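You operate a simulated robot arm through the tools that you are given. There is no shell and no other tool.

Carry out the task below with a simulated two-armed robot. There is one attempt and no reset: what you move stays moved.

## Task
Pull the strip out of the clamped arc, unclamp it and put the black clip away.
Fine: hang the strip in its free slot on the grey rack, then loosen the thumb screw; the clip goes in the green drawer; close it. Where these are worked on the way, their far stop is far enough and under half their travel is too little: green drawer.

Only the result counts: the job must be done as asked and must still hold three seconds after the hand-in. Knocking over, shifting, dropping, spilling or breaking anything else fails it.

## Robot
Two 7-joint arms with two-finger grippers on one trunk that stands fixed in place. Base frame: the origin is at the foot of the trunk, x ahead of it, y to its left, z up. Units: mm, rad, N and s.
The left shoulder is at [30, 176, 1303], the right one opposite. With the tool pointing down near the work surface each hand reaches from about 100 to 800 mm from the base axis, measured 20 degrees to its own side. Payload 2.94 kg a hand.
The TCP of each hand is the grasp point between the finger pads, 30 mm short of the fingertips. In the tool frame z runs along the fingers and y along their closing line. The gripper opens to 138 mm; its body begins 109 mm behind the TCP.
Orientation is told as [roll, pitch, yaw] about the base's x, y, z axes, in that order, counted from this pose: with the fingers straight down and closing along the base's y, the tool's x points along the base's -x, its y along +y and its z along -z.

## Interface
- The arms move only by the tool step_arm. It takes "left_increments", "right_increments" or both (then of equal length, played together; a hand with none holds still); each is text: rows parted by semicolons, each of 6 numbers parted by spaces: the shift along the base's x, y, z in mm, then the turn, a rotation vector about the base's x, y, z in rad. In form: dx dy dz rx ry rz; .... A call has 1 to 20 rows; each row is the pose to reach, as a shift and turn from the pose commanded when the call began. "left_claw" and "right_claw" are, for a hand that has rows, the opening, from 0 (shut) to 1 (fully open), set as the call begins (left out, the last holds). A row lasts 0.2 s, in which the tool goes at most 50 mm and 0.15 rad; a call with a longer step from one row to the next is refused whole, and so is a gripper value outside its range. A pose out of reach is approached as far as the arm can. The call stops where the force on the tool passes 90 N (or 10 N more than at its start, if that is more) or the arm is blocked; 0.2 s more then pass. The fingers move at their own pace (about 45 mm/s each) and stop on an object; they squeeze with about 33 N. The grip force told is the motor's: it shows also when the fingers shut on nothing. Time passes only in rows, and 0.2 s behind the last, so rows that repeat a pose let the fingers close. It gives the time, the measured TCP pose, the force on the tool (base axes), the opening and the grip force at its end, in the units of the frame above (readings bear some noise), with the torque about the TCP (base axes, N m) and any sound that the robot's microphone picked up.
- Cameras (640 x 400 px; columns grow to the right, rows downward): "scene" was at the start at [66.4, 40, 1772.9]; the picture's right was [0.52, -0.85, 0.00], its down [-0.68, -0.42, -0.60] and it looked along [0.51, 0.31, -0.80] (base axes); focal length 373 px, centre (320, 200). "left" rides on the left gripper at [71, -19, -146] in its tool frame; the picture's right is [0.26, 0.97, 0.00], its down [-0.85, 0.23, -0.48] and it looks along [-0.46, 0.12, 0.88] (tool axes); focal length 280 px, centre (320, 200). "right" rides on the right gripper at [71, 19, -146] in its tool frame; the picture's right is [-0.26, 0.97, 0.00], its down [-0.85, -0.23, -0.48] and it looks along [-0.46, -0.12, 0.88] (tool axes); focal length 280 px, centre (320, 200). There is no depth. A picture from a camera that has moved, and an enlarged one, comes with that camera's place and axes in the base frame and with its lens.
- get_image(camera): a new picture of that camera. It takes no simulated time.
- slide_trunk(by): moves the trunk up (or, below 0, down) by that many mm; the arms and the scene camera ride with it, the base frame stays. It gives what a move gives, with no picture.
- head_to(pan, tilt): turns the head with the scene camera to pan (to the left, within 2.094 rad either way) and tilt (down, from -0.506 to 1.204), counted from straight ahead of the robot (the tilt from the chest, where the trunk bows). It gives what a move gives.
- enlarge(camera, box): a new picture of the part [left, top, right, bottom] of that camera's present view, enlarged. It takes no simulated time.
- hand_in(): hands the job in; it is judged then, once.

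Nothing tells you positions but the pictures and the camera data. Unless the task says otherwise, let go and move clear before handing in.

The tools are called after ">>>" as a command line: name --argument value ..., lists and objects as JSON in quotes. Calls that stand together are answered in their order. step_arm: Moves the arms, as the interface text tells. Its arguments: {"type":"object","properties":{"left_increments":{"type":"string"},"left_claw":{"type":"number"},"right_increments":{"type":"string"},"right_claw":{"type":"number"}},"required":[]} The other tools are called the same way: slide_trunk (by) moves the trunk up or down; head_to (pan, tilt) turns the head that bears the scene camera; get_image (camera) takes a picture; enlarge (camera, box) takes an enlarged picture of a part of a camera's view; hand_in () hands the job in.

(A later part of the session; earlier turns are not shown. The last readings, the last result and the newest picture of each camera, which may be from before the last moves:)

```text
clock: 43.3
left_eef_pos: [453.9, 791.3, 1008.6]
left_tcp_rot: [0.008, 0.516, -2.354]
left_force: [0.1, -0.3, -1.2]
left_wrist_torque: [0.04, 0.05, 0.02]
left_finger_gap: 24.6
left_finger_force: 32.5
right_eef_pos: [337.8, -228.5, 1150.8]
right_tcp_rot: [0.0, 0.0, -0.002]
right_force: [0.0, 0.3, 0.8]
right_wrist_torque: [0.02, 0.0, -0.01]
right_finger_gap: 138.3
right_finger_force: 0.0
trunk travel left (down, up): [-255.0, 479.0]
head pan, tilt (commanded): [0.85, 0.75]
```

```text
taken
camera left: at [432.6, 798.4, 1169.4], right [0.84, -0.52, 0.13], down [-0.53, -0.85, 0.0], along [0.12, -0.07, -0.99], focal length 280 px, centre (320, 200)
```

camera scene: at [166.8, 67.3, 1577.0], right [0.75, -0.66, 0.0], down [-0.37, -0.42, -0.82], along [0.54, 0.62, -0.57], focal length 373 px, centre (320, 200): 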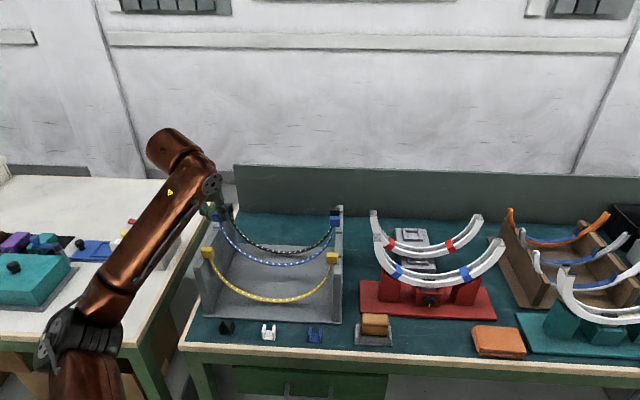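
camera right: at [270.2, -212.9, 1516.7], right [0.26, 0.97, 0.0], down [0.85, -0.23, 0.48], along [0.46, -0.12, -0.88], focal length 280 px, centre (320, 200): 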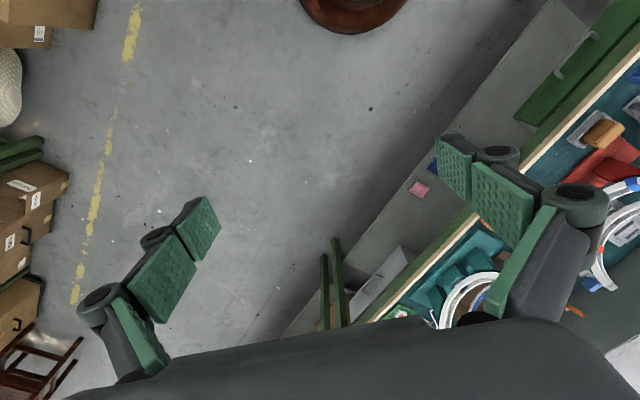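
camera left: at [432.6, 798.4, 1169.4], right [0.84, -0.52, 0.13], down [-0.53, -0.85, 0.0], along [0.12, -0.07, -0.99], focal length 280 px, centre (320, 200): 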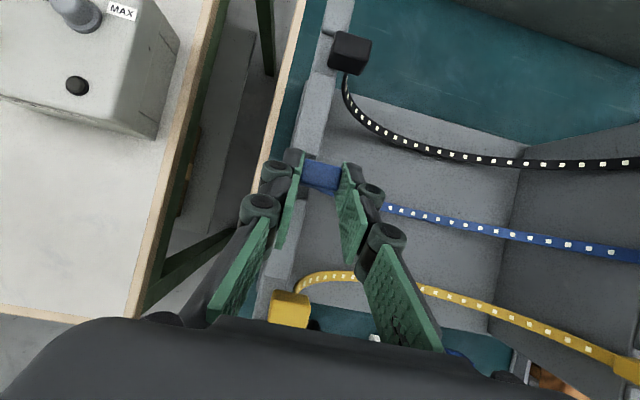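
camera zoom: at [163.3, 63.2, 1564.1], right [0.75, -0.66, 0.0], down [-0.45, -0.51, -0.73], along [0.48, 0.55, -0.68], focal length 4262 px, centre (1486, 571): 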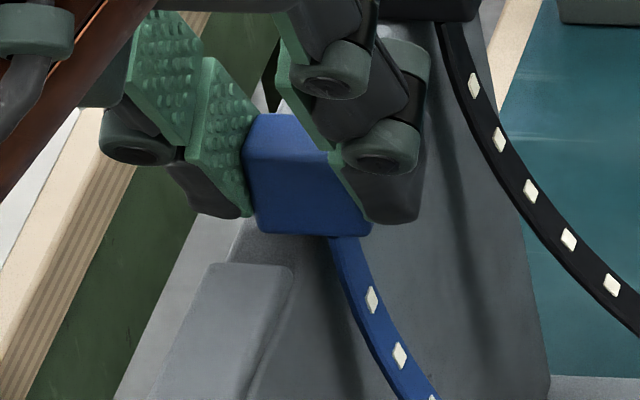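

Alignment is within 1–2 mm of the target. I'll lower in small steps until contact.

>>> step_arm --left_increments "0 0 -3 0 0 0; 0 0 -6 0 0 0; 0 0 -6 0 0 0"

>>> step_arm --left_increments "0 0 -1.5 0 0 0; 0 0 -1.5 0 0 0"

>>> enlarge --camera "scene" --box '[320, 160, 360, 185]'

>>> enlarge --camera "scene" --box '[190, 150, 246, 185]'

```text
clock: 44.1
left_eef_pos: [453.3, 790.3, 1001.7]
left_tcp_rot: [0.007, 0.516, -2.352]
left_force: [0.9, 1.7, 2.6]
left_wrist_torque: [0.01, -0.06, 0.05]
left_finger_gap: 24.9
left_finger_force: 33.2
right_eef_pos: [337.9, -228.7, 1152.1]
right_tcp_rot: [0.001, 0.0, 0.001]
right_force: [0.1, -1.0, -0.1]
right_wrist_torque: [-0.02, -0.01, -0.03]
right_finger_gap: 137.9
right_finger_force: 0.1
trunk travel left (down, up): [-255.0, 479.0]
head pan, tilt (commanded): [0.85, 0.75]
```

```text
clock: 44.7
left_eef_pos: [454.0, 789.6, 1002.8]
left_tcp_rot: [0.007, 0.519, -2.352]
left_force: [0.8, 3.3, 9.2]
left_wrist_torque: [0.18, -0.07, 0.03]
left_finger_gap: 25.2
left_finger_force: 33.3
right_eef_pos: [338.3, -229.1, 1150.2]
right_tcp_rot: [0.0, 0.001, -0.001]
right_force: [-0.5, -0.2, 0.3]
right_wrist_torque: [0.02, -0.02, -0.02]
right_finger_gap: 137.9
right_finger_force: 0.1
trunk travel left (down, up): [-255.0, 479.0]
head pan, tilt (commanded): [0.85, 0.75]
```

```text
16.00 times, centred on (340, 172) of scene
camera zoom: at [162.6, 62.6, 1564.3], right [0.75, -0.66, 0.0], down [-0.45, -0.51, -0.73], along [0.48, 0.55, -0.68], focal length 5968 px, centre (0, 640)
```

zoom: 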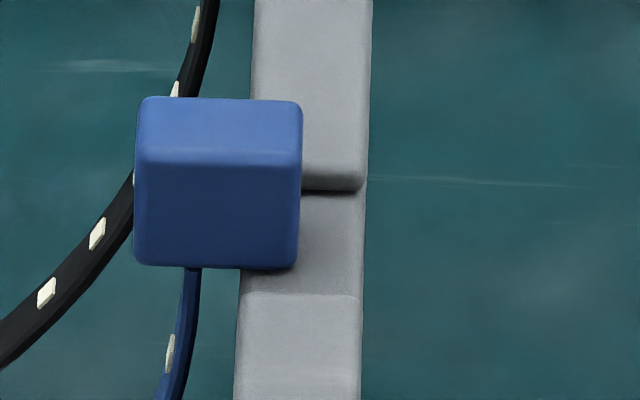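

```text
11.43 times, centred on (218, 168) of scene
camera zoom: at [162.6, 62.6, 1564.3], right [0.75, -0.66, 0.0], down [-0.45, -0.51, -0.73], along [0.48, 0.55, -0.68], focal length 4262 px, centre (1486, 571)
```

zoom: 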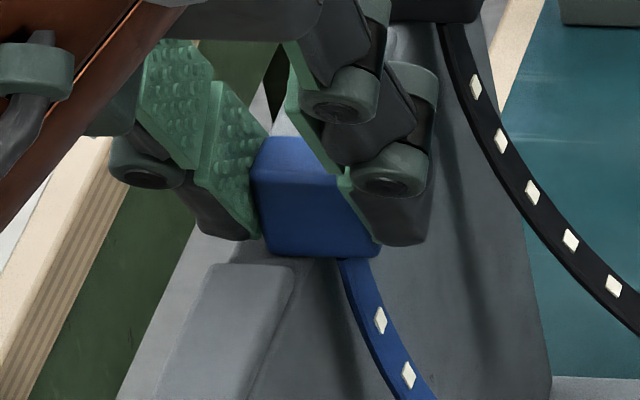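

Contact is made at about 9 N and both blocks are in their notches. I'll open the gripper a little and check how the strip settles.

>>> step_arm --left_increments "0 0 1 0 0 0; 0 0 1 0 0 0; 0 0 1 0 0 0" --left_claw 0.32

>>> enlarge --camera "scene" --box '[320, 160, 360, 185]'

>>> enlarge --camera "scene" --box '[190, 130, 350, 230]'

>>> get_image --camera "left"

```text
clock: 45.5
left_eef_pos: [453.3, 789.4, 1000.1]
left_tcp_rot: [0.007, 0.515, -2.352]
left_force: [-0.1, -0.5, 0.1]
left_wrist_torque: [0.01, 0.01, -0.01]
left_finger_gap: 44.2
left_finger_force: 0.0
right_eef_pos: [338.3, -229.2, 1150.0]
right_tcp_rot: [-0.001, 0.0, 0.001]
right_force: [0.4, -0.1, -0.2]
right_wrist_torque: [-0.01, 0.0, -0.03]
right_finger_gap: 137.7
right_finger_force: 0.1
trunk travel left (down, up): [-255.0, 479.0]
head pan, tilt (commanded): [0.85, 0.75]
```

```text
16.00 times, centred on (340, 172) of scene
camera zoom: at [163.1, 63.1, 1564.1], right [0.75, -0.66, 0.0], down [-0.45, -0.51, -0.73], along [0.48, 0.55, -0.68], focal length 5968 px, centre (0, 640)
```

zoom: 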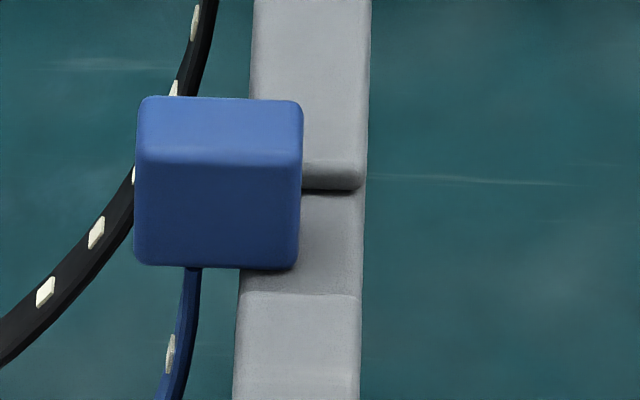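

```text
4.00 times, centred on (270, 180) of scene
camera zoom: at [163.1, 63.1, 1564.1], right [0.75, -0.66, 0.0], down [-0.45, -0.51, -0.73], along [0.48, 0.55, -0.68], focal length 1492 px, centre (520, 280)
```

zoom: 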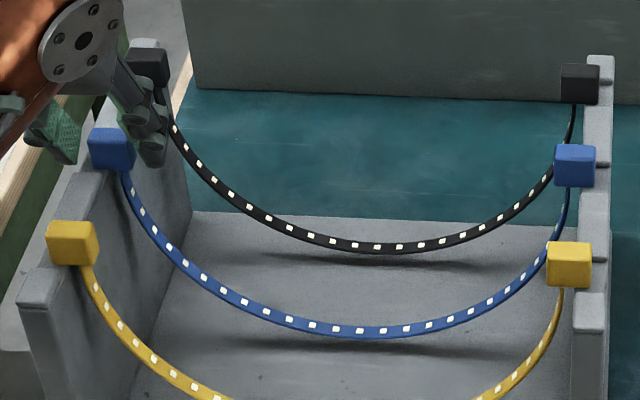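

```text
taken
camera left: at [432.7, 797.4, 1162.7], right [0.84, -0.52, 0.13], down [-0.52, -0.85, 0.0], along [0.12, -0.07, -0.99], focal length 280 px, centre (320, 200)
```

left: 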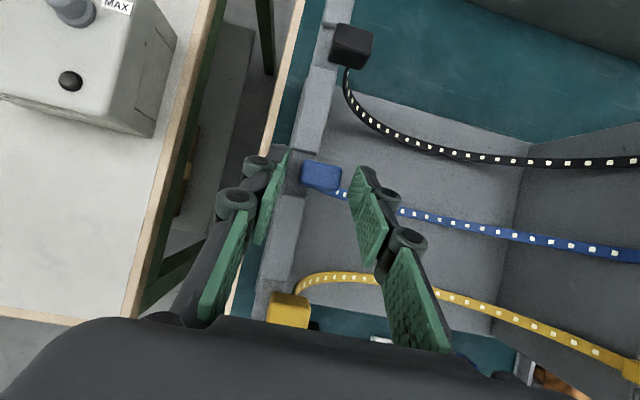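

The blue strip hangs in the middle slot, matching its neighbours. I'll retract the left hand straight along its fingers.

>>> step_arm --left_increments "-3 -3 8 0 0 0; -6 -6 16 0 0 0; -11 -11 30 0 0 0; -20 -20 55 0 0 0; -30 -30 90 0 0 0; -40 -40 130 0 0 0; -50 -50 160 0 0 0"

>>> head_to --pan 0.7 --tilt 0.8

>>> get_image --camera "scene"

>>> get_image --camera "left"

```text
clock: 47.1
left_eef_pos: [404.3, 742.5, 1161.8]
left_tcp_rot: [0.003, 0.516, -2.352]
left_force: [-0.1, -0.5, 0.3]
left_wrist_torque: [0.02, 0.0, 0.03]
left_finger_gap: 44.1
left_finger_force: 0.1
right_eef_pos: [336.7, -229.4, 1150.6]
right_tcp_rot: [0.001, 0.001, 0.0]
right_force: [0.3, -1.0, -0.5]
right_wrist_torque: [0.02, -0.02, -0.01]
right_finger_gap: 138.1
right_finger_force: 0.0
trunk travel left (down, up): [-255.0, 479.0]
head pan, tilt (commanded): [0.85, 0.75]
```

```text
clock: 47.8
left_eef_pos: [404.5, 742.7, 1161.9]
left_tcp_rot: [0.006, 0.514, -2.352]
left_force: [0.3, 0.7, -0.4]
left_wrist_torque: [-0.01, -0.03, -0.02]
left_finger_gap: 44.4
left_finger_force: 0.0
right_eef_pos: [337.3, -228.6, 1151.5]
right_tcp_rot: [0.001, 0.0, 0.0]
right_force: [0.4, 0.1, 0.4]
right_wrist_torque: [-0.01, -0.02, 0.05]
right_finger_gap: 137.9
right_finger_force: 0.1
trunk travel left (down, up): [-255.0, 479.0]
head pan, tilt (commanded): [0.7, 0.799]
```

```text
taken
camera scene: at [170.1, 53.0, 1560.1], right [0.64, -0.76, 0.0], down [-0.55, -0.46, -0.7], along [0.53, 0.45, -0.72], focal length 373 px, centre (320, 200)
```

scene: 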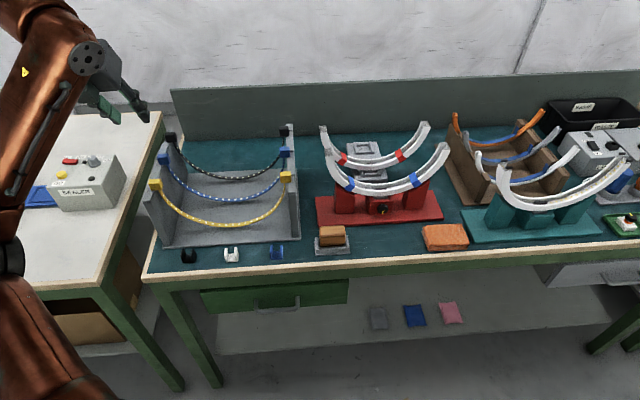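

```text
taken
camera left: at [383.5, 750.2, 1324.0], right [0.84, -0.52, 0.13], down [-0.52, -0.85, 0.0], along [0.12, -0.07, -0.99], focal length 280 px, centre (320, 200)
```

left: 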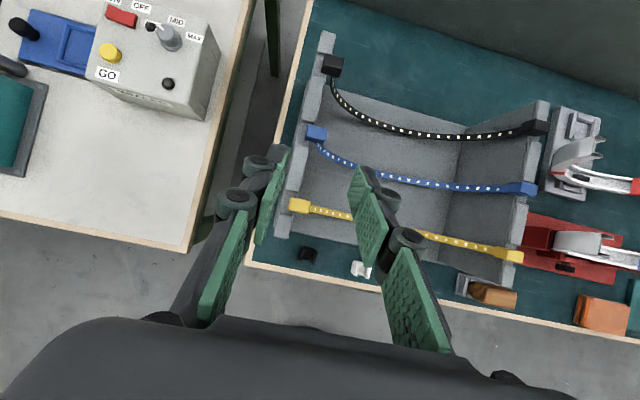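

The strip is hung. Next is the thumb screw, and the right arm suits it because its forearm naturally points toward the stand. I'll turn the right hand to yaw −2.356 in free space first, which puts its camera on top.

>>> step_arm --right_increments "0 0 0 0 0 -0.147; 0 0 0 0 0 -0.295; 0 0 0 0 0 -0.442; 0 0 0 0 0 -0.589; 0 0 0 0 0 -0.736; 0 0 0 0 0 -0.883; 0 0 0 0 0 -1.03; 0 0 0 0 0 -1.178; 0 0 0 0 0 -1.325; 0 0 0 0 0 -1.472; 0 0 0 0 0 -1.62; 0 0 0 0 0 -1.767; 0 0 0 0 0 -1.914; 0 0 0 0 0 -2.061; 0 0 0 0 0 -2.208; 0 0 0 0 0 -2.355" --right_claw 0.5

```text
clock: 51.2
left_eef_pos: [404.1, 742.1, 1162.5]
left_tcp_rot: [0.008, 0.515, -2.351]
left_force: [-0.4, 0.2, 0.5]
left_wrist_torque: [0.02, 0.03, -0.03]
left_finger_gap: 44.2
left_finger_force: 0.1
right_eef_pos: [338.1, -229.4, 1150.9]
right_tcp_rot: [0.001, 0.0, -2.36]
right_force: [-0.1, 0.3, 0.0]
right_wrist_torque: [0.01, 0.01, 0.02]
right_finger_gap: 69.0
right_finger_force: 0.1
trunk travel left (down, up): [-255.0, 479.0]
head pan, tilt (commanded): [0.7, 0.799]
```

That works too. Now I'll tilt the right hand toward horizontal and bring it in front of the bench near the knob's axis.

>>> step_arm --right_increments "22 35 -16 0.074 -0.074 0; 45 69 -32 0.147 -0.147 0; 67 104 -48 0.221 -0.221 0; 89 138 -63 0.295 -0.295 0; 112 173 -79 0.368 -0.368 0; 134 207 -95 0.442 -0.442 0; 156 242 -111 0.516 -0.516 0; 179 277 -127 0.589 -0.589 0; 201 311 -143 0.663 -0.663 0; 223 346 -158 0.737 -0.737 0; 246 380 -174 0.81 -0.81 0; 268 415 -190 0.884 -0.884 0; 268 415 -190 0.884 -0.884 0"

>>> get_image --camera "right"

>>> get_image --camera "scene"

```text
clock: 54.0
left_eef_pos: [404.6, 742.0, 1162.3]
left_tcp_rot: [0.007, 0.514, -2.352]
left_force: [-0.2, -0.3, 0.2]
left_wrist_torque: [0.0, -0.06, 0.0]
left_finger_gap: 44.1
left_finger_force: 0.1
right_eef_pos: [605.6, 185.8, 963.1]
right_tcp_rot: [0.007, 1.25, -2.349]
right_force: [0.3, -0.5, 0.4]
right_wrist_torque: [-0.04, 0.02, 0.02]
right_finger_gap: 68.7
right_finger_force: 0.1
trunk travel left (down, up): [-255.0, 479.0]
head pan, tilt (commanded): [0.7, 0.799]
```

```text
taken
camera right: at [537.0, 88.6, 1075.7], right [0.62, -0.74, -0.25], down [-0.67, -0.35, -0.66], along [0.4, 0.58, -0.71], focal length 280 px, centre (320, 200)
```

right: 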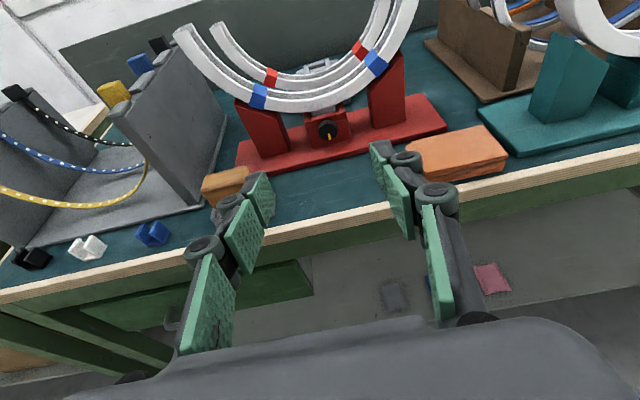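

```text
taken
camera scene: at [169.8, 52.6, 1560.3], right [0.64, -0.76, 0.0], down [-0.55, -0.46, -0.7], along [0.53, 0.45, -0.72], focal length 373 px, centre (320, 200)
```

scene: 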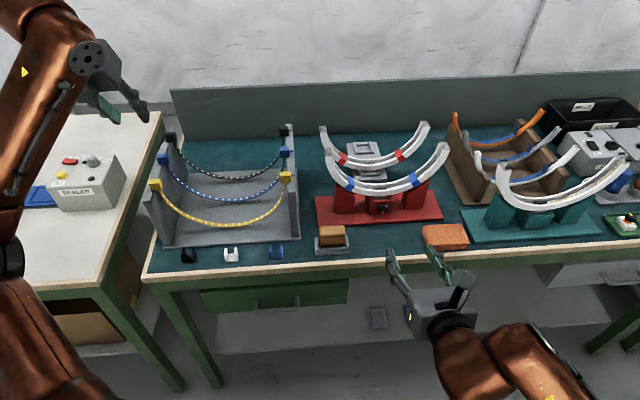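

The right hand is nicely placed and its camera sees the knob head-on. I'll zoom in on it.

>>> enlarge --camera "right" --box '[270, 90, 390, 165]'

>>> enlarge --camera "scene" --box '[350, 185, 414, 225]'

>>> enlarge --camera "right" --box '[0, 230, 320, 380]'

```text
5.33 times, centred on (330, 128) of right
camera zoom: at [537.0, 88.6, 1075.7], right [0.62, -0.74, -0.25], down [-0.67, -0.35, -0.66], along [0.4, 0.58, -0.71], focal length 1495 px, centre (267, 587)
```

zoom: 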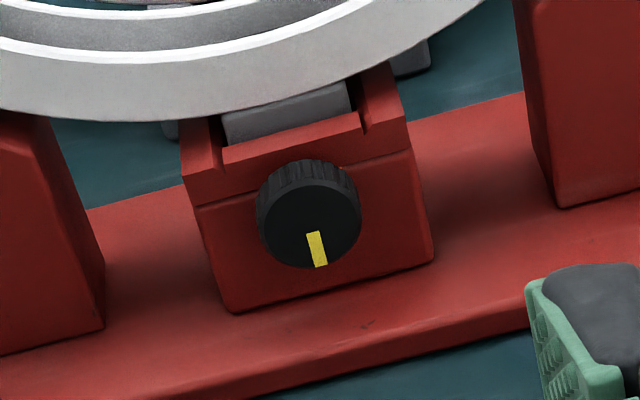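

```text
10.00 times, centred on (382, 205) of scene
camera zoom: at [169.8, 52.6, 1560.3], right [0.64, -0.76, 0.0], down [-0.55, -0.46, -0.7], along [0.53, 0.45, -0.72], focal length 3730 px, centre (-300, 150)
```

zoom: 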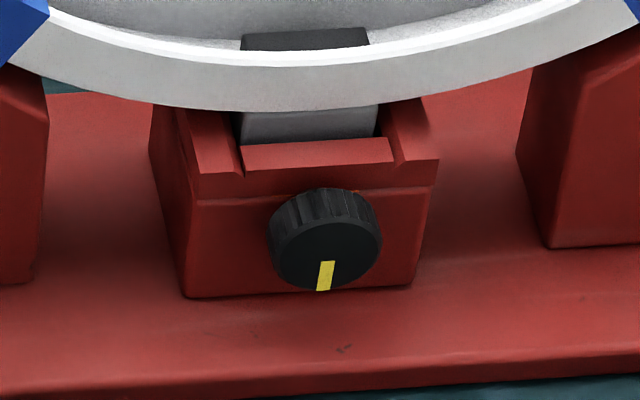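

```text
2.00 times, centred on (160, 305) of right
camera zoom: at [537.0, 88.6, 1075.7], right [0.62, -0.74, -0.25], down [-0.67, -0.35, -0.66], along [0.4, 0.58, -0.71], focal length 561 px, centre (640, -10)
```

zoom: 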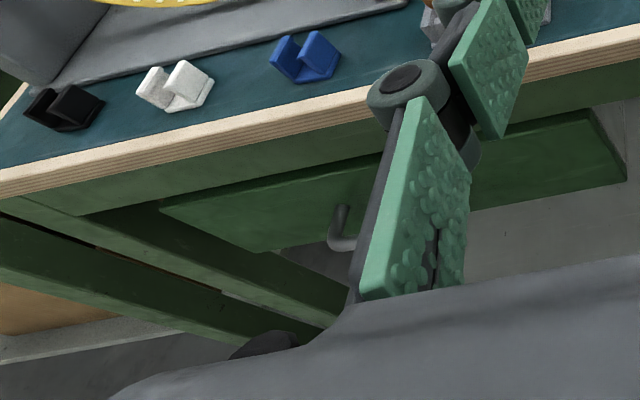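

The knob's face centre is at about (776, 352, 850) and its marker points straight down. I'll move the right hand in front of it, still about 70 mm short, and recheck the alignment.

>>> step_arm --right_increments "20 19 -16 0 0 0; 40 39 -31 0 0 0; 61 58 -47 0 0 0; 81 78 -62 0 0 0; 101.4 97.2 -78 0 0 0; 101.4 97.2 -78 0 0 0"

>>> get_image --camera "right"

>>> enlarge --camera "right" --box '[240, 100, 400, 200]'

>>> get_image --camera "scene"

```text
clock: 55.4
left_eef_pos: [403.7, 743.5, 1162.7]
left_tcp_rot: [0.009, 0.515, -2.353]
left_force: [0.4, -1.4, -0.3]
left_wrist_torque: [0.01, 0.03, -0.02]
left_finger_gap: 44.2
left_finger_force: 0.1
right_eef_pos: [708.5, 284.8, 884.0]
right_tcp_rot: [0.004, 1.251, -2.352]
right_force: [0.0, -0.4, -0.3]
right_wrist_torque: [0.0, -0.03, 0.02]
right_finger_gap: 69.1
right_finger_force: 0.2
trunk travel left (down, up): [-255.0, 479.0]
head pan, tilt (commanded): [0.7, 0.799]
```

```text
taken
camera right: at [639.4, 188.6, 997.3], right [0.62, -0.74, -0.25], down [-0.67, -0.35, -0.66], along [0.4, 0.58, -0.71], focal length 280 px, centre (320, 200)
```

right: 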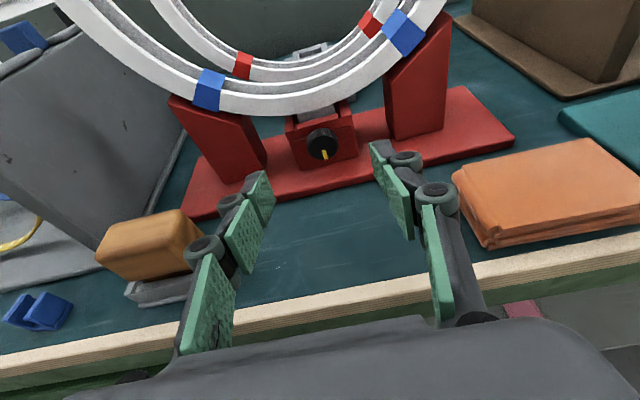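

```text
4.00 times, centred on (320, 150) of right
camera zoom: at [639.4, 188.6, 997.3], right [0.62, -0.74, -0.25], down [-0.67, -0.35, -0.66], along [0.4, 0.58, -0.71], focal length 1122 px, centre (320, 400)
```

zoom: 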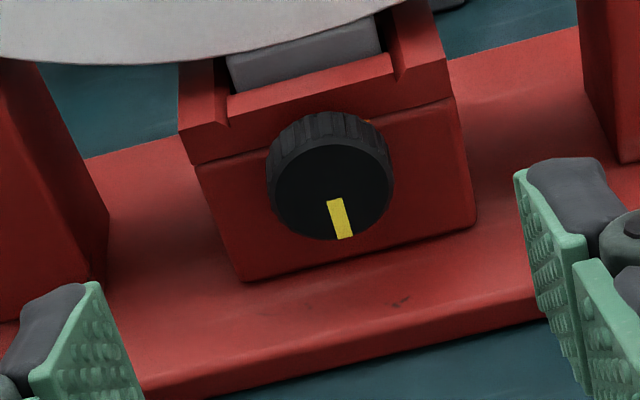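

```text
taken
camera scene: at [170.2, 53.1, 1560.2], right [0.64, -0.76, 0.0], down [-0.55, -0.46, -0.7], along [0.53, 0.45, -0.72], focal length 373 px, centre (320, 200)
```

scene: 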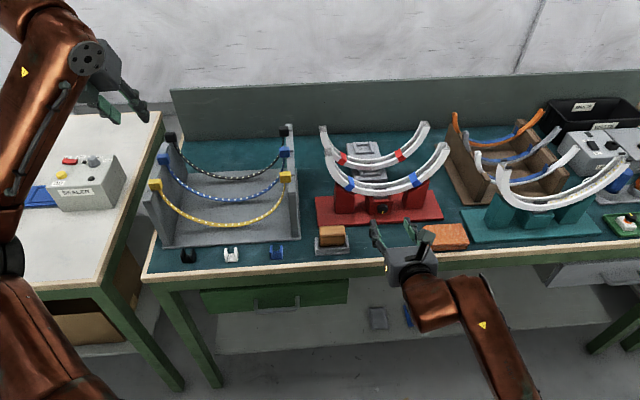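

The lateral alignment is good. I'll advance most of the way in and look again.

>>> step_arm --right_increments "10 10 -7 0 0 0; 20 20 -14 0 0 0; 30 30 -21 0 0 0; 40 40 -28 0 0 0; 40 40 -28 0 0 0"

>>> get_image --camera "right"

>>> enlarge --camera "right" --box '[240, 110, 400, 210]'

>>> enlarge --camera "scene" --box '[340, 180, 436, 240]'

```text
clock: 56.6
left_eef_pos: [404.5, 740.8, 1161.9]
left_tcp_rot: [0.007, 0.516, -2.355]
left_force: [-0.4, -0.6, -0.7]
left_wrist_torque: [0.0, 0.04, -0.02]
left_finger_gap: 44.1
left_finger_force: 0.1
right_eef_pos: [747.4, 324.9, 854.1]
right_tcp_rot: [0.006, 1.25, -2.351]
right_force: [0.0, 0.4, -0.2]
right_wrist_torque: [0.01, -0.01, -0.05]
right_finger_gap: 69.1
right_finger_force: 0.1
trunk travel left (down, up): [-255.0, 479.0]
head pan, tilt (commanded): [0.7, 0.799]
```

```text
taken
camera right: at [678.2, 227.9, 967.2], right [0.62, -0.74, -0.25], down [-0.67, -0.35, -0.66], along [0.4, 0.58, -0.71], focal length 280 px, centre (320, 200)
```

right: 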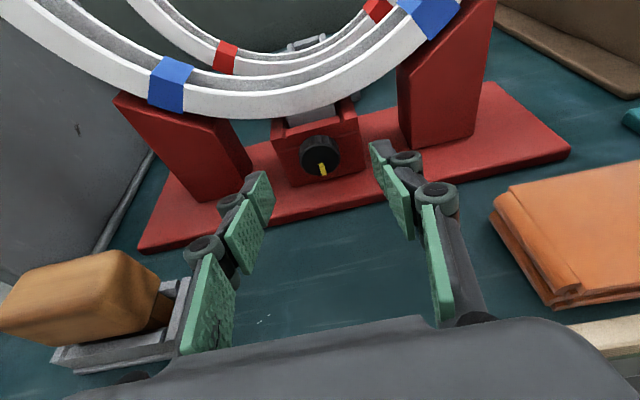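

```text
4.00 times, centred on (320, 160) of right
camera zoom: at [678.2, 227.9, 967.2], right [0.62, -0.74, -0.25], down [-0.67, -0.35, -0.66], along [0.4, 0.58, -0.71], focal length 1122 px, centre (320, 360)
```

zoom: 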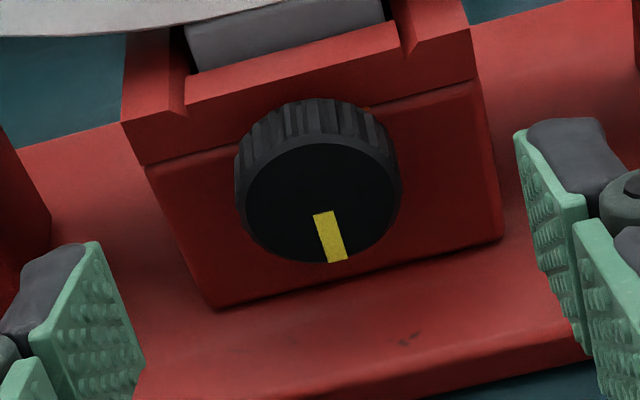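

```text
6.67 times, centred on (388, 210) of scene
camera zoom: at [170.5, 53.6, 1560.1], right [0.64, -0.76, 0.0], down [-0.55, -0.46, -0.7], along [0.53, 0.45, -0.72], focal length 2486 px, centre (-133, 133)
```

zoom: 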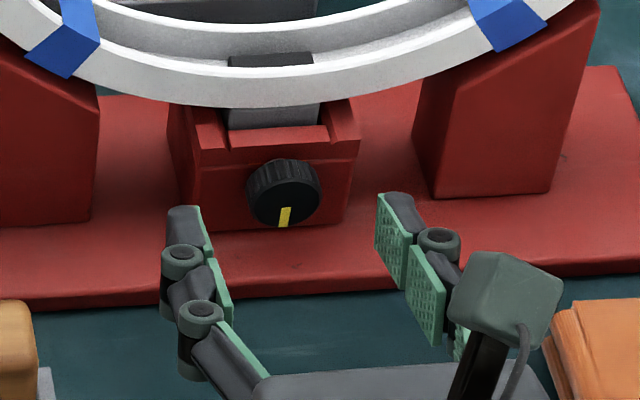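

Relative to the fingers, the knob axis is at about z≈844. I'll move the last 22 mm in so the pads straddle the knob, then close gently.

>>> step_arm --right_increments "5.5 5 -1 0 0 0; 11 10 -2 0 0 0; 16.4 15.2 -2.5 0 0 0; 16.4 15.2 -2.5 0 0 0"

>>> enlarge --camera "right" --box '[240, 110, 400, 210]'

>>> enlarge --camera "scene" --box '[340, 180, 436, 240]'

```text
clock: 57.6
left_eef_pos: [404.3, 743.1, 1161.7]
left_tcp_rot: [0.009, 0.514, -2.354]
left_force: [-0.1, 0.3, 1.1]
left_wrist_torque: [-0.03, -0.01, 0.01]
left_finger_gap: 44.1
left_finger_force: 0.1
right_eef_pos: [763.0, 339.6, 851.8]
right_tcp_rot: [0.003, 1.25, -2.352]
right_force: [-0.1, 0.1, 0.1]
right_wrist_torque: [0.0, 0.0, 0.02]
right_finger_gap: 69.1
right_finger_force: 0.2
trunk travel left (down, up): [-255.0, 479.0]
head pan, tilt (commanded): [0.7, 0.799]
```

```text
4.00 times, centred on (320, 160) of right
camera zoom: at [694.9, 243.3, 964.5], right [0.62, -0.74, -0.25], down [-0.67, -0.35, -0.66], along [0.4, 0.58, -0.71], focal length 1122 px, centre (320, 360)
```

zoom: 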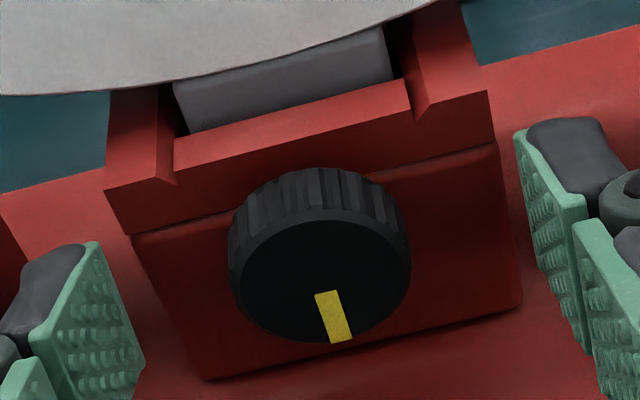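

```text
6.67 times, centred on (388, 210) of scene
camera zoom: at [170.6, 53.8, 1560.1], right [0.64, -0.76, 0.0], down [-0.55, -0.46, -0.7], along [0.53, 0.45, -0.72], focal length 2486 px, centre (-133, 133)
```

zoom: 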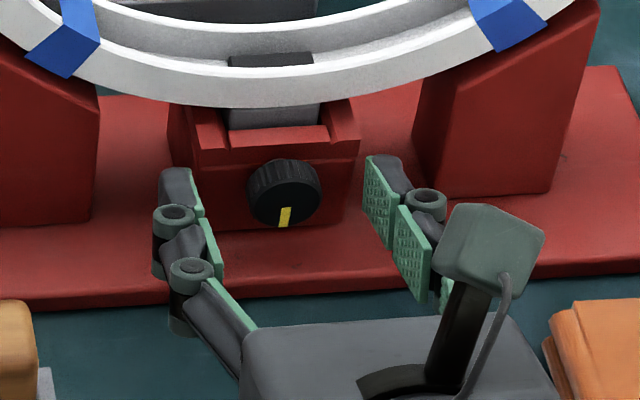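

The fingertips reach about 10 mm past the knob's face on either side. I'll close on it.

>>> step_arm --right_increments "0 0 0 0 0 0; 0 0 0 0 0 0; 0 0 0 0 0 0; 0 0 0 0 0 0" --right_claw 0

>>> enlarge --camera "right" --box '[240, 110, 400, 210]'

>>> enlarge --camera "scene" --box '[340, 180, 436, 240]'

```text
clock: 58.6
left_eef_pos: [404.1, 742.3, 1161.5]
left_tcp_rot: [0.008, 0.515, -2.353]
left_force: [-0.1, -0.3, 0.9]
left_wrist_torque: [0.03, 0.01, 0.0]
left_finger_gap: 44.1
left_finger_force: 0.0
right_eef_pos: [763.6, 338.6, 852.7]
right_tcp_rot: [0.005, 1.251, -2.351]
right_force: [-1.1, -3.7, 1.8]
right_wrist_torque: [0.0, -0.02, -0.01]
right_finger_gap: 26.6
right_finger_force: 38.9
trunk travel left (down, up): [-255.0, 479.0]
head pan, tilt (commanded): [0.7, 0.799]
```

```text
4.00 times, centred on (320, 160) of right
camera zoom: at [694.9, 242.5, 965.1], right [0.62, -0.74, -0.25], down [-0.67, -0.35, -0.66], along [0.4, 0.58, -0.71], focal length 1122 px, centre (320, 360)
```

zoom: 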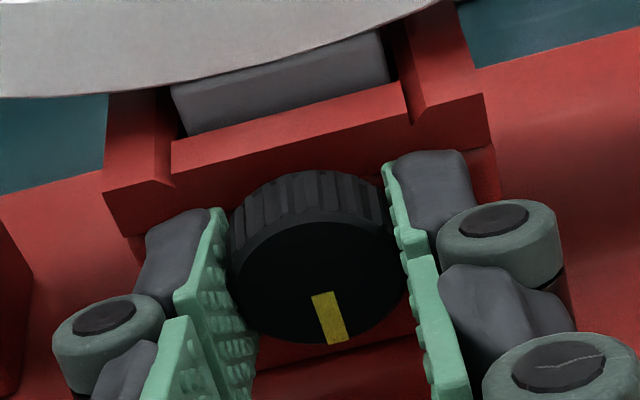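

```text
6.67 times, centred on (388, 210) of scene
camera zoom: at [170.2, 53.2, 1560.2], right [0.64, -0.76, 0.0], down [-0.55, -0.46, -0.7], along [0.53, 0.45, -0.72], focal length 2486 px, centre (-133, 133)
```

zoom: 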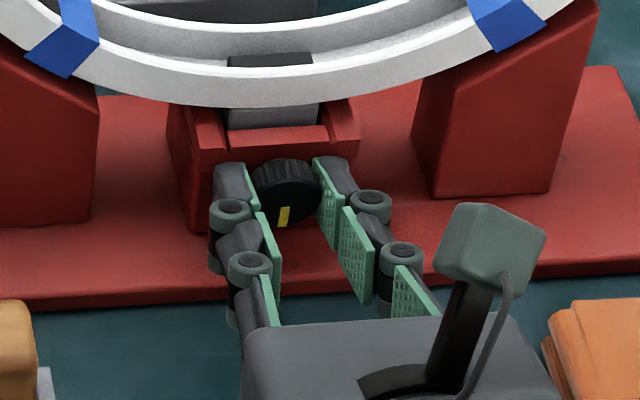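

I have the knob (gap 26.6 mm). I'll turn it counter-clockwise about its axis, starting with a small angle to read the torque.

>>> step_arm --right_increments "-0.7 0.7 0 -0.085 -0.085 0; -1.3 1.3 -0.2 -0.17 -0.17 0; -2 2 -0.5 -0.255 -0.255 0; -2 2 -0.5 -0.255 -0.255 0"

>>> enlarge --camera "right" --box '[240, 110, 400, 210]'

>>> enlarge --camera "scene" --box '[340, 180, 436, 240]'

```text
clock: 59.6
left_eef_pos: [396.6, 743.5, 1163.6]
left_tcp_rot: [0.008, 0.517, -2.344]
left_force: [-0.7, 0.8, -0.1]
left_wrist_torque: [-0.09, -0.1, -0.07]
left_finger_gap: 44.2
left_finger_force: 0.1
right_eef_pos: [762.0, 339.9, 852.8]
right_tcp_rot: [0.615, 1.169, -1.807]
right_force: [-13.6, -39.2, -3.8]
right_wrist_torque: [-0.09, 0.01, 0.2]
right_finger_gap: 26.4
right_finger_force: 45.1
right hand out of reach, approached as far as the arm can: row 2, 3
trunk travel left (down, up): [-255.0, 479.0]
head pan, tilt (commanded): [0.7, 0.799]
stopped in row 4 (right hand): the force on the tool passed its limit at 110 N (the readings are from after the stop); the commanded pose is now the measured one
```

```text
4.00 times, centred on (320, 160) of right
camera zoom: at [673.8, 265.2, 968.0], right [0.62, -0.78, -0.02], down [-0.58, -0.44, -0.68], along [0.52, 0.44, -0.73], focal length 1122 px, centre (320, 360)
```

zoom: 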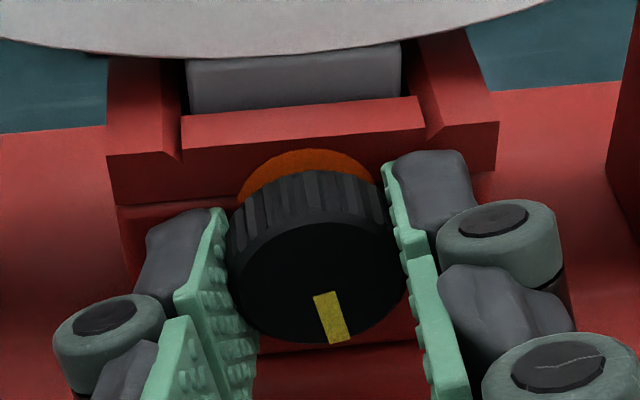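

```text
6.67 times, centred on (388, 210) of scene
camera zoom: at [166.6, 51.8, 1560.7], right [0.64, -0.76, 0.0], down [-0.55, -0.46, -0.7], along [0.53, 0.45, -0.72], focal length 2486 px, centre (-133, 133)
```

zoom: 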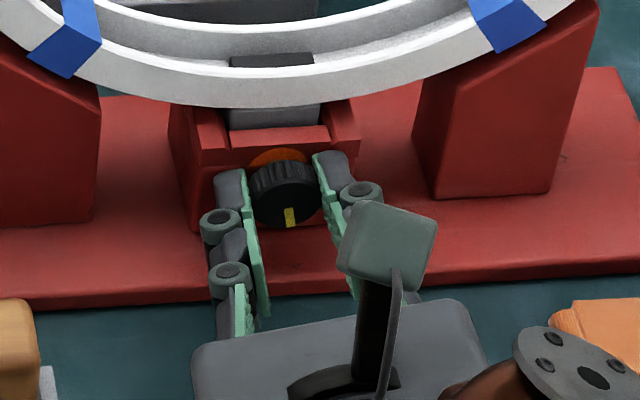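

The knob moved slightly and an orange ring shows behind it, but the call stopped on force and some rows were out of reach. I'll look at the whole arm before doing more.

>>> get_image --camera "scene"

>>> get_image --camera "right"

```text
taken
camera scene: at [166.6, 51.8, 1560.7], right [0.64, -0.76, 0.0], down [-0.55, -0.46, -0.7], along [0.53, 0.45, -0.72], focal length 373 px, centre (320, 200)
```

scene: 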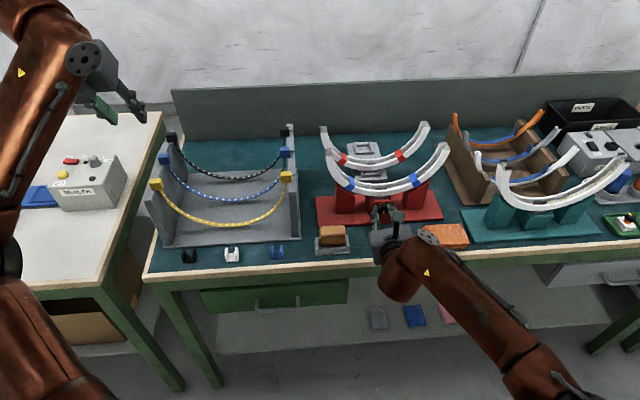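

```text
taken
camera right: at [673.8, 265.2, 968.0], right [0.62, -0.78, -0.02], down [-0.58, -0.44, -0.68], along [0.52, 0.44, -0.73], focal length 280 px, centre (320, 200)
```

right: 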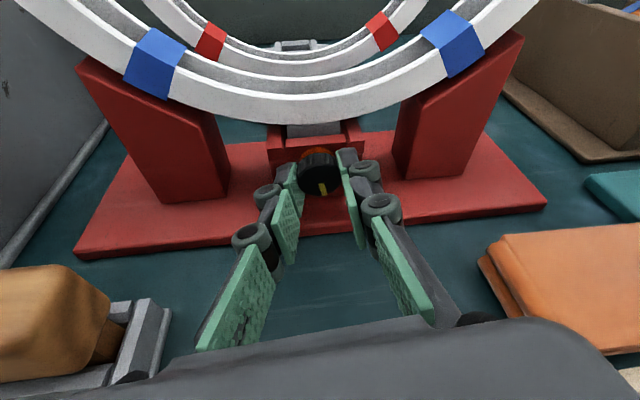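

>>> step_arm --right_increments "0 0 0 0 0 0; 0 0 0 0 0 0"

```text
clock: 60.2
left_eef_pos: [402.6, 740.2, 1163.1]
left_tcp_rot: [0.007, 0.517, -2.351]
left_force: [-0.1, -0.1, 0.1]
left_wrist_torque: [0.02, -0.01, 0.01]
left_finger_gap: 44.3
left_finger_force: 0.1
right_eef_pos: [761.9, 340.4, 852.7]
right_tcp_rot: [0.608, 1.176, -1.81]
right_force: [-7.3, -37.4, -11.6]
right_wrist_torque: [-0.08, -0.07, 0.53]
right_finger_gap: 26.4
right_finger_force: 45.1
trunk travel left (down, up): [-255.0, 479.0]
head pan, tilt (commanded): [0.7, 0.799]
```

There's a residual push of about 35 N. I'll open the right gripper to release it and see how the knob now sits.

>>> step_arm --right_increments "0 0 0 0 0 0; 0 0 0 0 0 0; 0 0 0 0 0 0" --right_claw 0.4

>>> enlarge --camera "right" --box '[240, 110, 400, 210]'

>>> enlarge --camera "scene" --box '[350, 185, 414, 225]'

```text
clock: 61.0
left_eef_pos: [403.4, 744.2, 1161.7]
left_tcp_rot: [0.008, 0.515, -2.351]
left_force: [-0.5, 0.2, -1.1]
left_wrist_torque: [0.0, -0.01, 0.02]
left_finger_gap: 44.5
left_finger_force: 0.1
right_eef_pos: [758.1, 347.2, 855.9]
right_tcp_rot: [0.615, 1.179, -1.793]
right_force: [-2.2, -0.7, 4.2]
right_wrist_torque: [-0.03, -0.16, -0.05]
right_finger_gap: 55.3
right_finger_force: 0.5
trunk travel left (down, up): [-255.0, 479.0]
head pan, tilt (commanded): [0.7, 0.799]
```

```text
4.00 times, centred on (320, 160) of right
camera zoom: at [671.5, 269.5, 970.9], right [0.63, -0.77, -0.03], down [-0.57, -0.44, -0.69], along [0.52, 0.45, -0.73], focal length 1122 px, centre (320, 360)
```

zoom: 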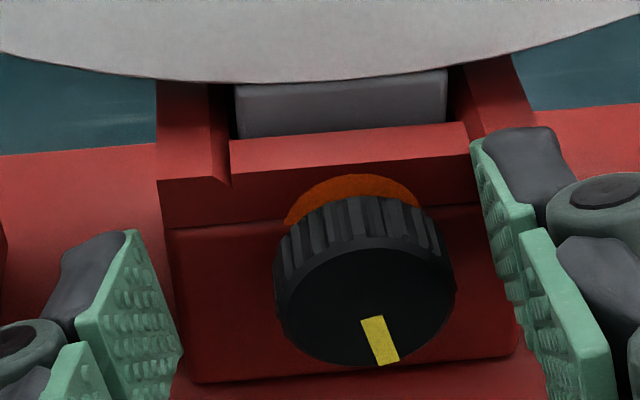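

```text
10.00 times, centred on (382, 205) of scene
camera zoom: at [170.1, 53.3, 1560.2], right [0.65, -0.76, 0.0], down [-0.55, -0.46, -0.7], along [0.53, 0.45, -0.72], focal length 3730 px, centre (-300, 150)
```

zoom: 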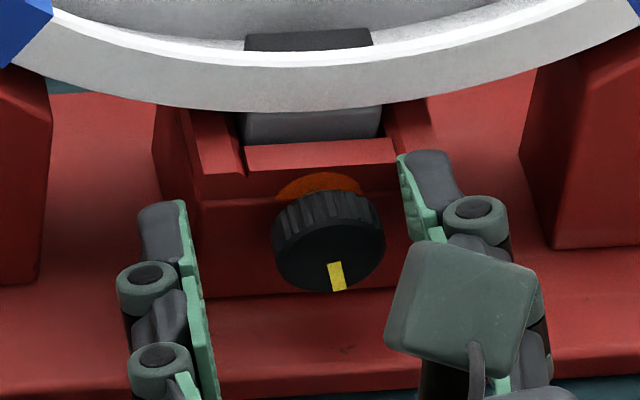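

The knob turned about 22° counter-clockwise and an orange ring now shows behind it. I'll back the right hand straight off and find a wrist pose that can turn further.

>>> step_arm --right_increments "-10 -9 4 0 0 0; -21 -18 9 0 0 0; -32 -28 14 0 0 0; -50 -46 22 0 0 0; -65 -63 30 0 0 0"

>>> get_image --camera "right"

>>> enlarge --camera "scene" --box '[350, 185, 414, 225]'

>>> get_image --camera "scene"

```text
clock: 62.2
left_eef_pos: [402.9, 744.6, 1162.4]
left_tcp_rot: [0.008, 0.514, -2.35]
left_force: [1.4, 0.0, 0.1]
left_wrist_torque: [-0.01, 0.02, 0.03]
left_finger_gap: 44.0
left_finger_force: 0.1
right_eef_pos: [694.1, 281.2, 884.7]
right_tcp_rot: [0.604, 1.175, -1.808]
right_force: [-0.4, 0.2, -0.1]
right_wrist_torque: [-0.01, 0.0, 0.02]
right_finger_gap: 55.5
right_finger_force: 0.0
trunk travel left (down, up): [-255.0, 479.0]
head pan, tilt (commanded): [0.7, 0.799]
```

```text
taken
camera right: at [608.4, 204.4, 1000.5], right [0.63, -0.78, -0.03], down [-0.58, -0.45, -0.68], along [0.52, 0.45, -0.73], focal length 280 px, centre (320, 200)
```

right: 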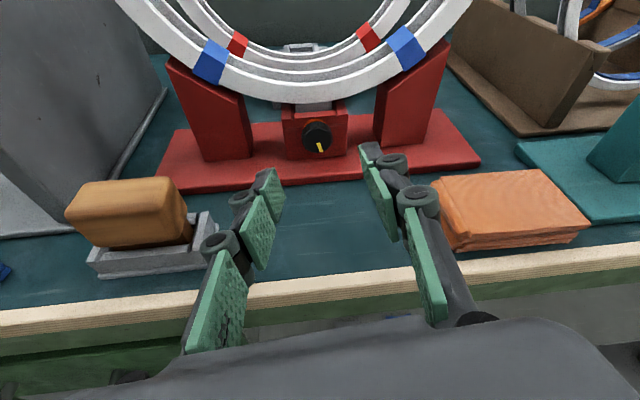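

```text
10.00 times, centred on (382, 205) of scene
camera zoom: at [171.1, 52.2, 1560.0], right [0.64, -0.76, 0.0], down [-0.55, -0.46, -0.7], along [0.53, 0.45, -0.72], focal length 3730 px, centre (-300, 150)
```

zoom: 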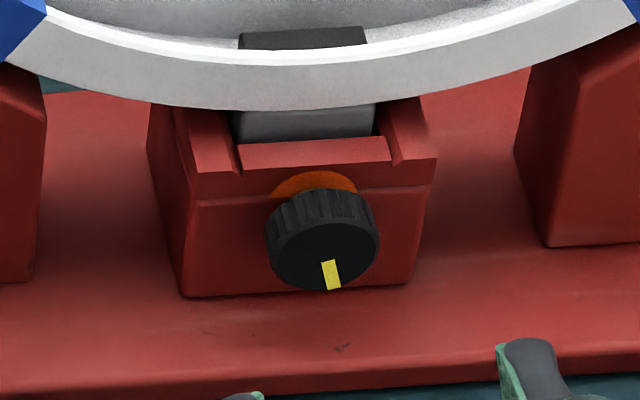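

```text
taken
camera scene: at [171.1, 52.2, 1560.0], right [0.64, -0.76, 0.0], down [-0.55, -0.46, -0.7], along [0.53, 0.45, -0.72], focal length 373 px, centre (320, 200)
```

scene: 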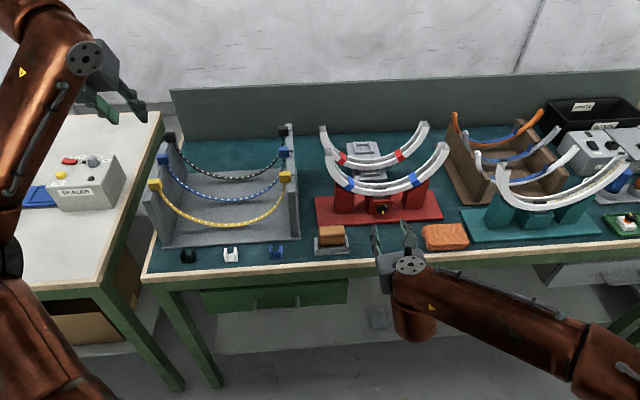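

Turning counter-clockwise ran into a joint limit after about 13°. I'll test in free space how far the hand can turn clockwise, so that I can grip there and get a longer turn.

>>> step_arm --right_increments "0 0 0 0.1 0.1 0; 0 0 0 0.2 0.2 0; 0 0 0 0.3 0.3 0; 0 0 0 0.4 0.4 0; 0 0 0 0.5 0.5 0; 0 0 0 0.6 0.6 0; 0 0 0 0.7 0.7 0; 0 0 0 0.8 0.8 0"

>>> get_image --camera "right"

>>> get_image --camera "scene"

```text
clock: 64.0
left_eef_pos: [401.4, 742.9, 1161.2]
left_tcp_rot: [0.008, 0.515, -2.35]
left_force: [-0.6, 0.9, -0.3]
left_wrist_torque: [0.0, -0.03, 0.02]
left_finger_gap: 44.1
left_finger_force: 0.0
right_eef_pos: [694.2, 282.4, 882.9]
right_tcp_rot: [-1.308, 0.614, 2.765]
right_force: [1.3, 0.9, 0.0]
right_wrist_torque: [0.02, 0.01, 0.01]
right_finger_gap: 55.2
right_finger_force: 0.0
trunk travel left (down, up): [-255.0, 479.0]
head pan, tilt (commanded): [0.7, 0.799]
```

```text
taken
camera right: at [684.3, 128.6, 940.3], right [0.21, -0.35, -0.91], down [-0.98, -0.04, -0.21], along [0.03, 0.94, -0.35], focal length 280 px, centre (320, 200)
```

right: 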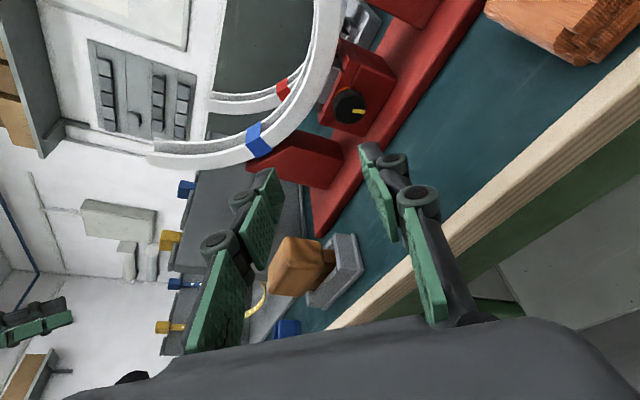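

```text
taken
camera scene: at [170.7, 53.4, 1560.1], right [0.64, -0.76, 0.0], down [-0.55, -0.46, -0.7], along [0.53, 0.45, -0.72], focal length 373 px, centre (320, 200)
```

scene: 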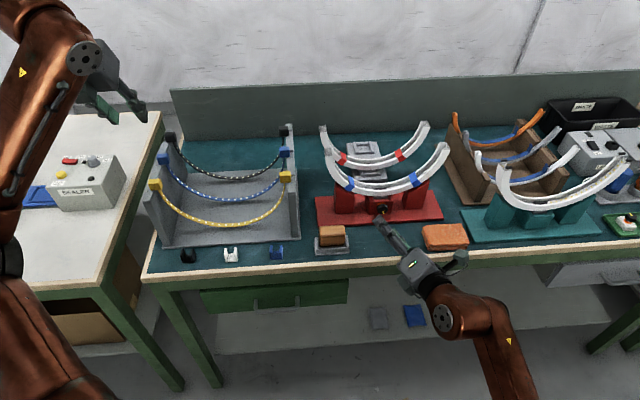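

Clockwise turning has plenty of range. I'll hold the hand about 37° clockwise with a narrower opening, line up in front of the knob and check.

>>> step_arm --right_increments "14 2.5 -6 -0.06 -0.06 0; 28 5 -12 -0.12 -0.12 0; 41.2 7.1 -18.3 -0.177 -0.177 0; 41.2 7.1 -18.3 -0.177 -0.177 0" --right_claw 0.3

>>> get_image --camera "right"

>>> enlarge --camera "right" --box '[240, 90, 400, 190]'

>>> enlarge --camera "scene" --box '[340, 180, 436, 240]'

```text
clock: 65.0
left_eef_pos: [402.1, 744.4, 1161.5]
left_tcp_rot: [0.008, 0.516, -2.35]
left_force: [0.0, 0.0, -0.1]
left_wrist_torque: [0.01, -0.01, 0.0]
left_finger_gap: 44.0
left_finger_force: 0.0
right_eef_pos: [735.5, 288.0, 866.8]
right_tcp_rot: [-1.159, 0.839, 2.864]
right_force: [-1.3, 0.3, -0.2]
right_wrist_torque: [-0.03, 0.0, -0.02]
right_finger_gap: 41.4
right_finger_force: 0.1
trunk travel left (down, up): [-255.0, 479.0]
head pan, tilt (commanded): [0.7, 0.799]
```

```text
taken
camera right: at [713.3, 146.3, 945.6], right [0.36, -0.5, -0.79], down [-0.93, -0.1, -0.36], along [0.11, 0.86, -0.5], focal length 280 px, centre (320, 200)
```

right: 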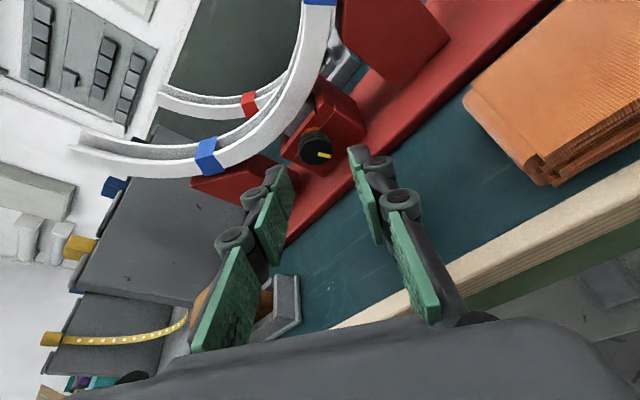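

```text
4.00 times, centred on (320, 140) of right
camera zoom: at [713.3, 146.3, 945.6], right [0.36, -0.5, -0.79], down [-0.93, -0.1, -0.36], along [0.11, 0.86, -0.5], focal length 1122 px, centre (320, 440)
```

zoom: 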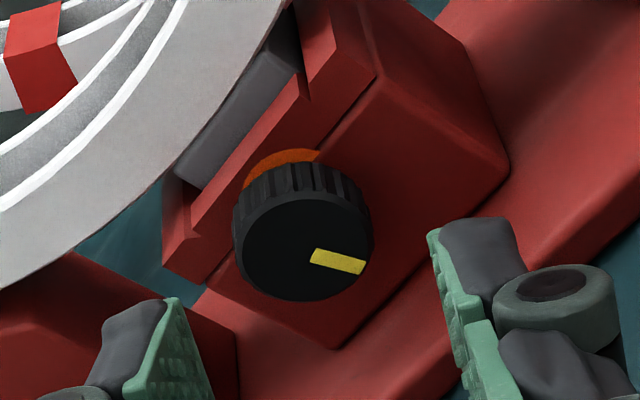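

```text
6.67 times, centred on (388, 210) of scene
camera zoom: at [170.4, 53.2, 1560.1], right [0.64, -0.76, 0.0], down [-0.55, -0.46, -0.7], along [0.53, 0.45, -0.72], focal length 2486 px, centre (-133, 133)
```

zoom: 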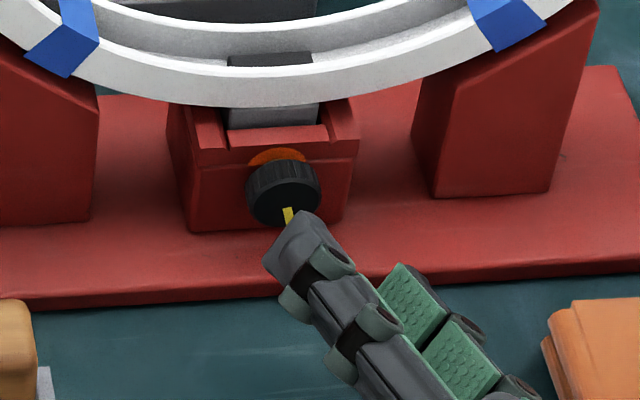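

Combining views, the knob axis is closer to z≈848.5, so my first grip was about 4 mm low, which explains the side load. I'll insert along the fingers' direction with the corrected axis.

>>> step_arm --right_increments "8 12 -3 0 0 0; 16 25 -6 0 0 0; 24 37 -9 0 0 0; 32.7 49.3 -12.3 0 0 0; 32.7 49.3 -12.3 0 0 0"

>>> enlarge --camera "right" --box '[240, 110, 400, 210]'

>>> enlarge --camera "scene" --box '[340, 180, 436, 240]'

```text
clock: 66.2
left_eef_pos: [401.2, 742.2, 1164.5]
left_tcp_rot: [0.008, 0.517, -2.349]
left_force: [-0.4, -0.9, -0.8]
left_wrist_torque: [-0.01, -0.02, 0.05]
left_finger_gap: 44.3
left_finger_force: 0.1
right_eef_pos: [768.7, 337.8, 853.2]
right_tcp_rot: [-1.157, 0.838, 2.863]
right_force: [-13.4, -18.9, -3.1]
right_wrist_torque: [-0.31, 0.31, -0.62]
right_finger_gap: 47.1
right_finger_force: 3.1
trunk travel left (down, up): [-255.0, 479.0]
head pan, tilt (commanded): [0.7, 0.799]
```

```text
4.00 times, centred on (320, 160) of right
camera zoom: at [746.0, 195.0, 932.4], right [0.36, -0.5, -0.79], down [-0.93, -0.09, -0.36], along [0.11, 0.86, -0.5], focal length 1122 px, centre (320, 360)
```

zoom: 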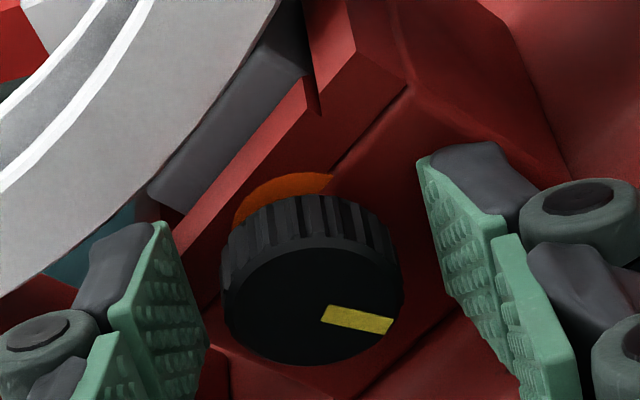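

```text
6.67 times, centred on (388, 210) of scene
camera zoom: at [169.1, 50.8, 1560.2], right [0.64, -0.77, 0.0], down [-0.55, -0.46, -0.7], along [0.53, 0.45, -0.72], focal length 2486 px, centre (-133, 133)
```

zoom: 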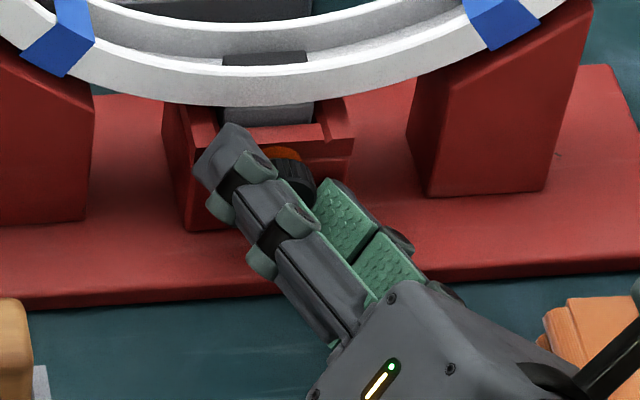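

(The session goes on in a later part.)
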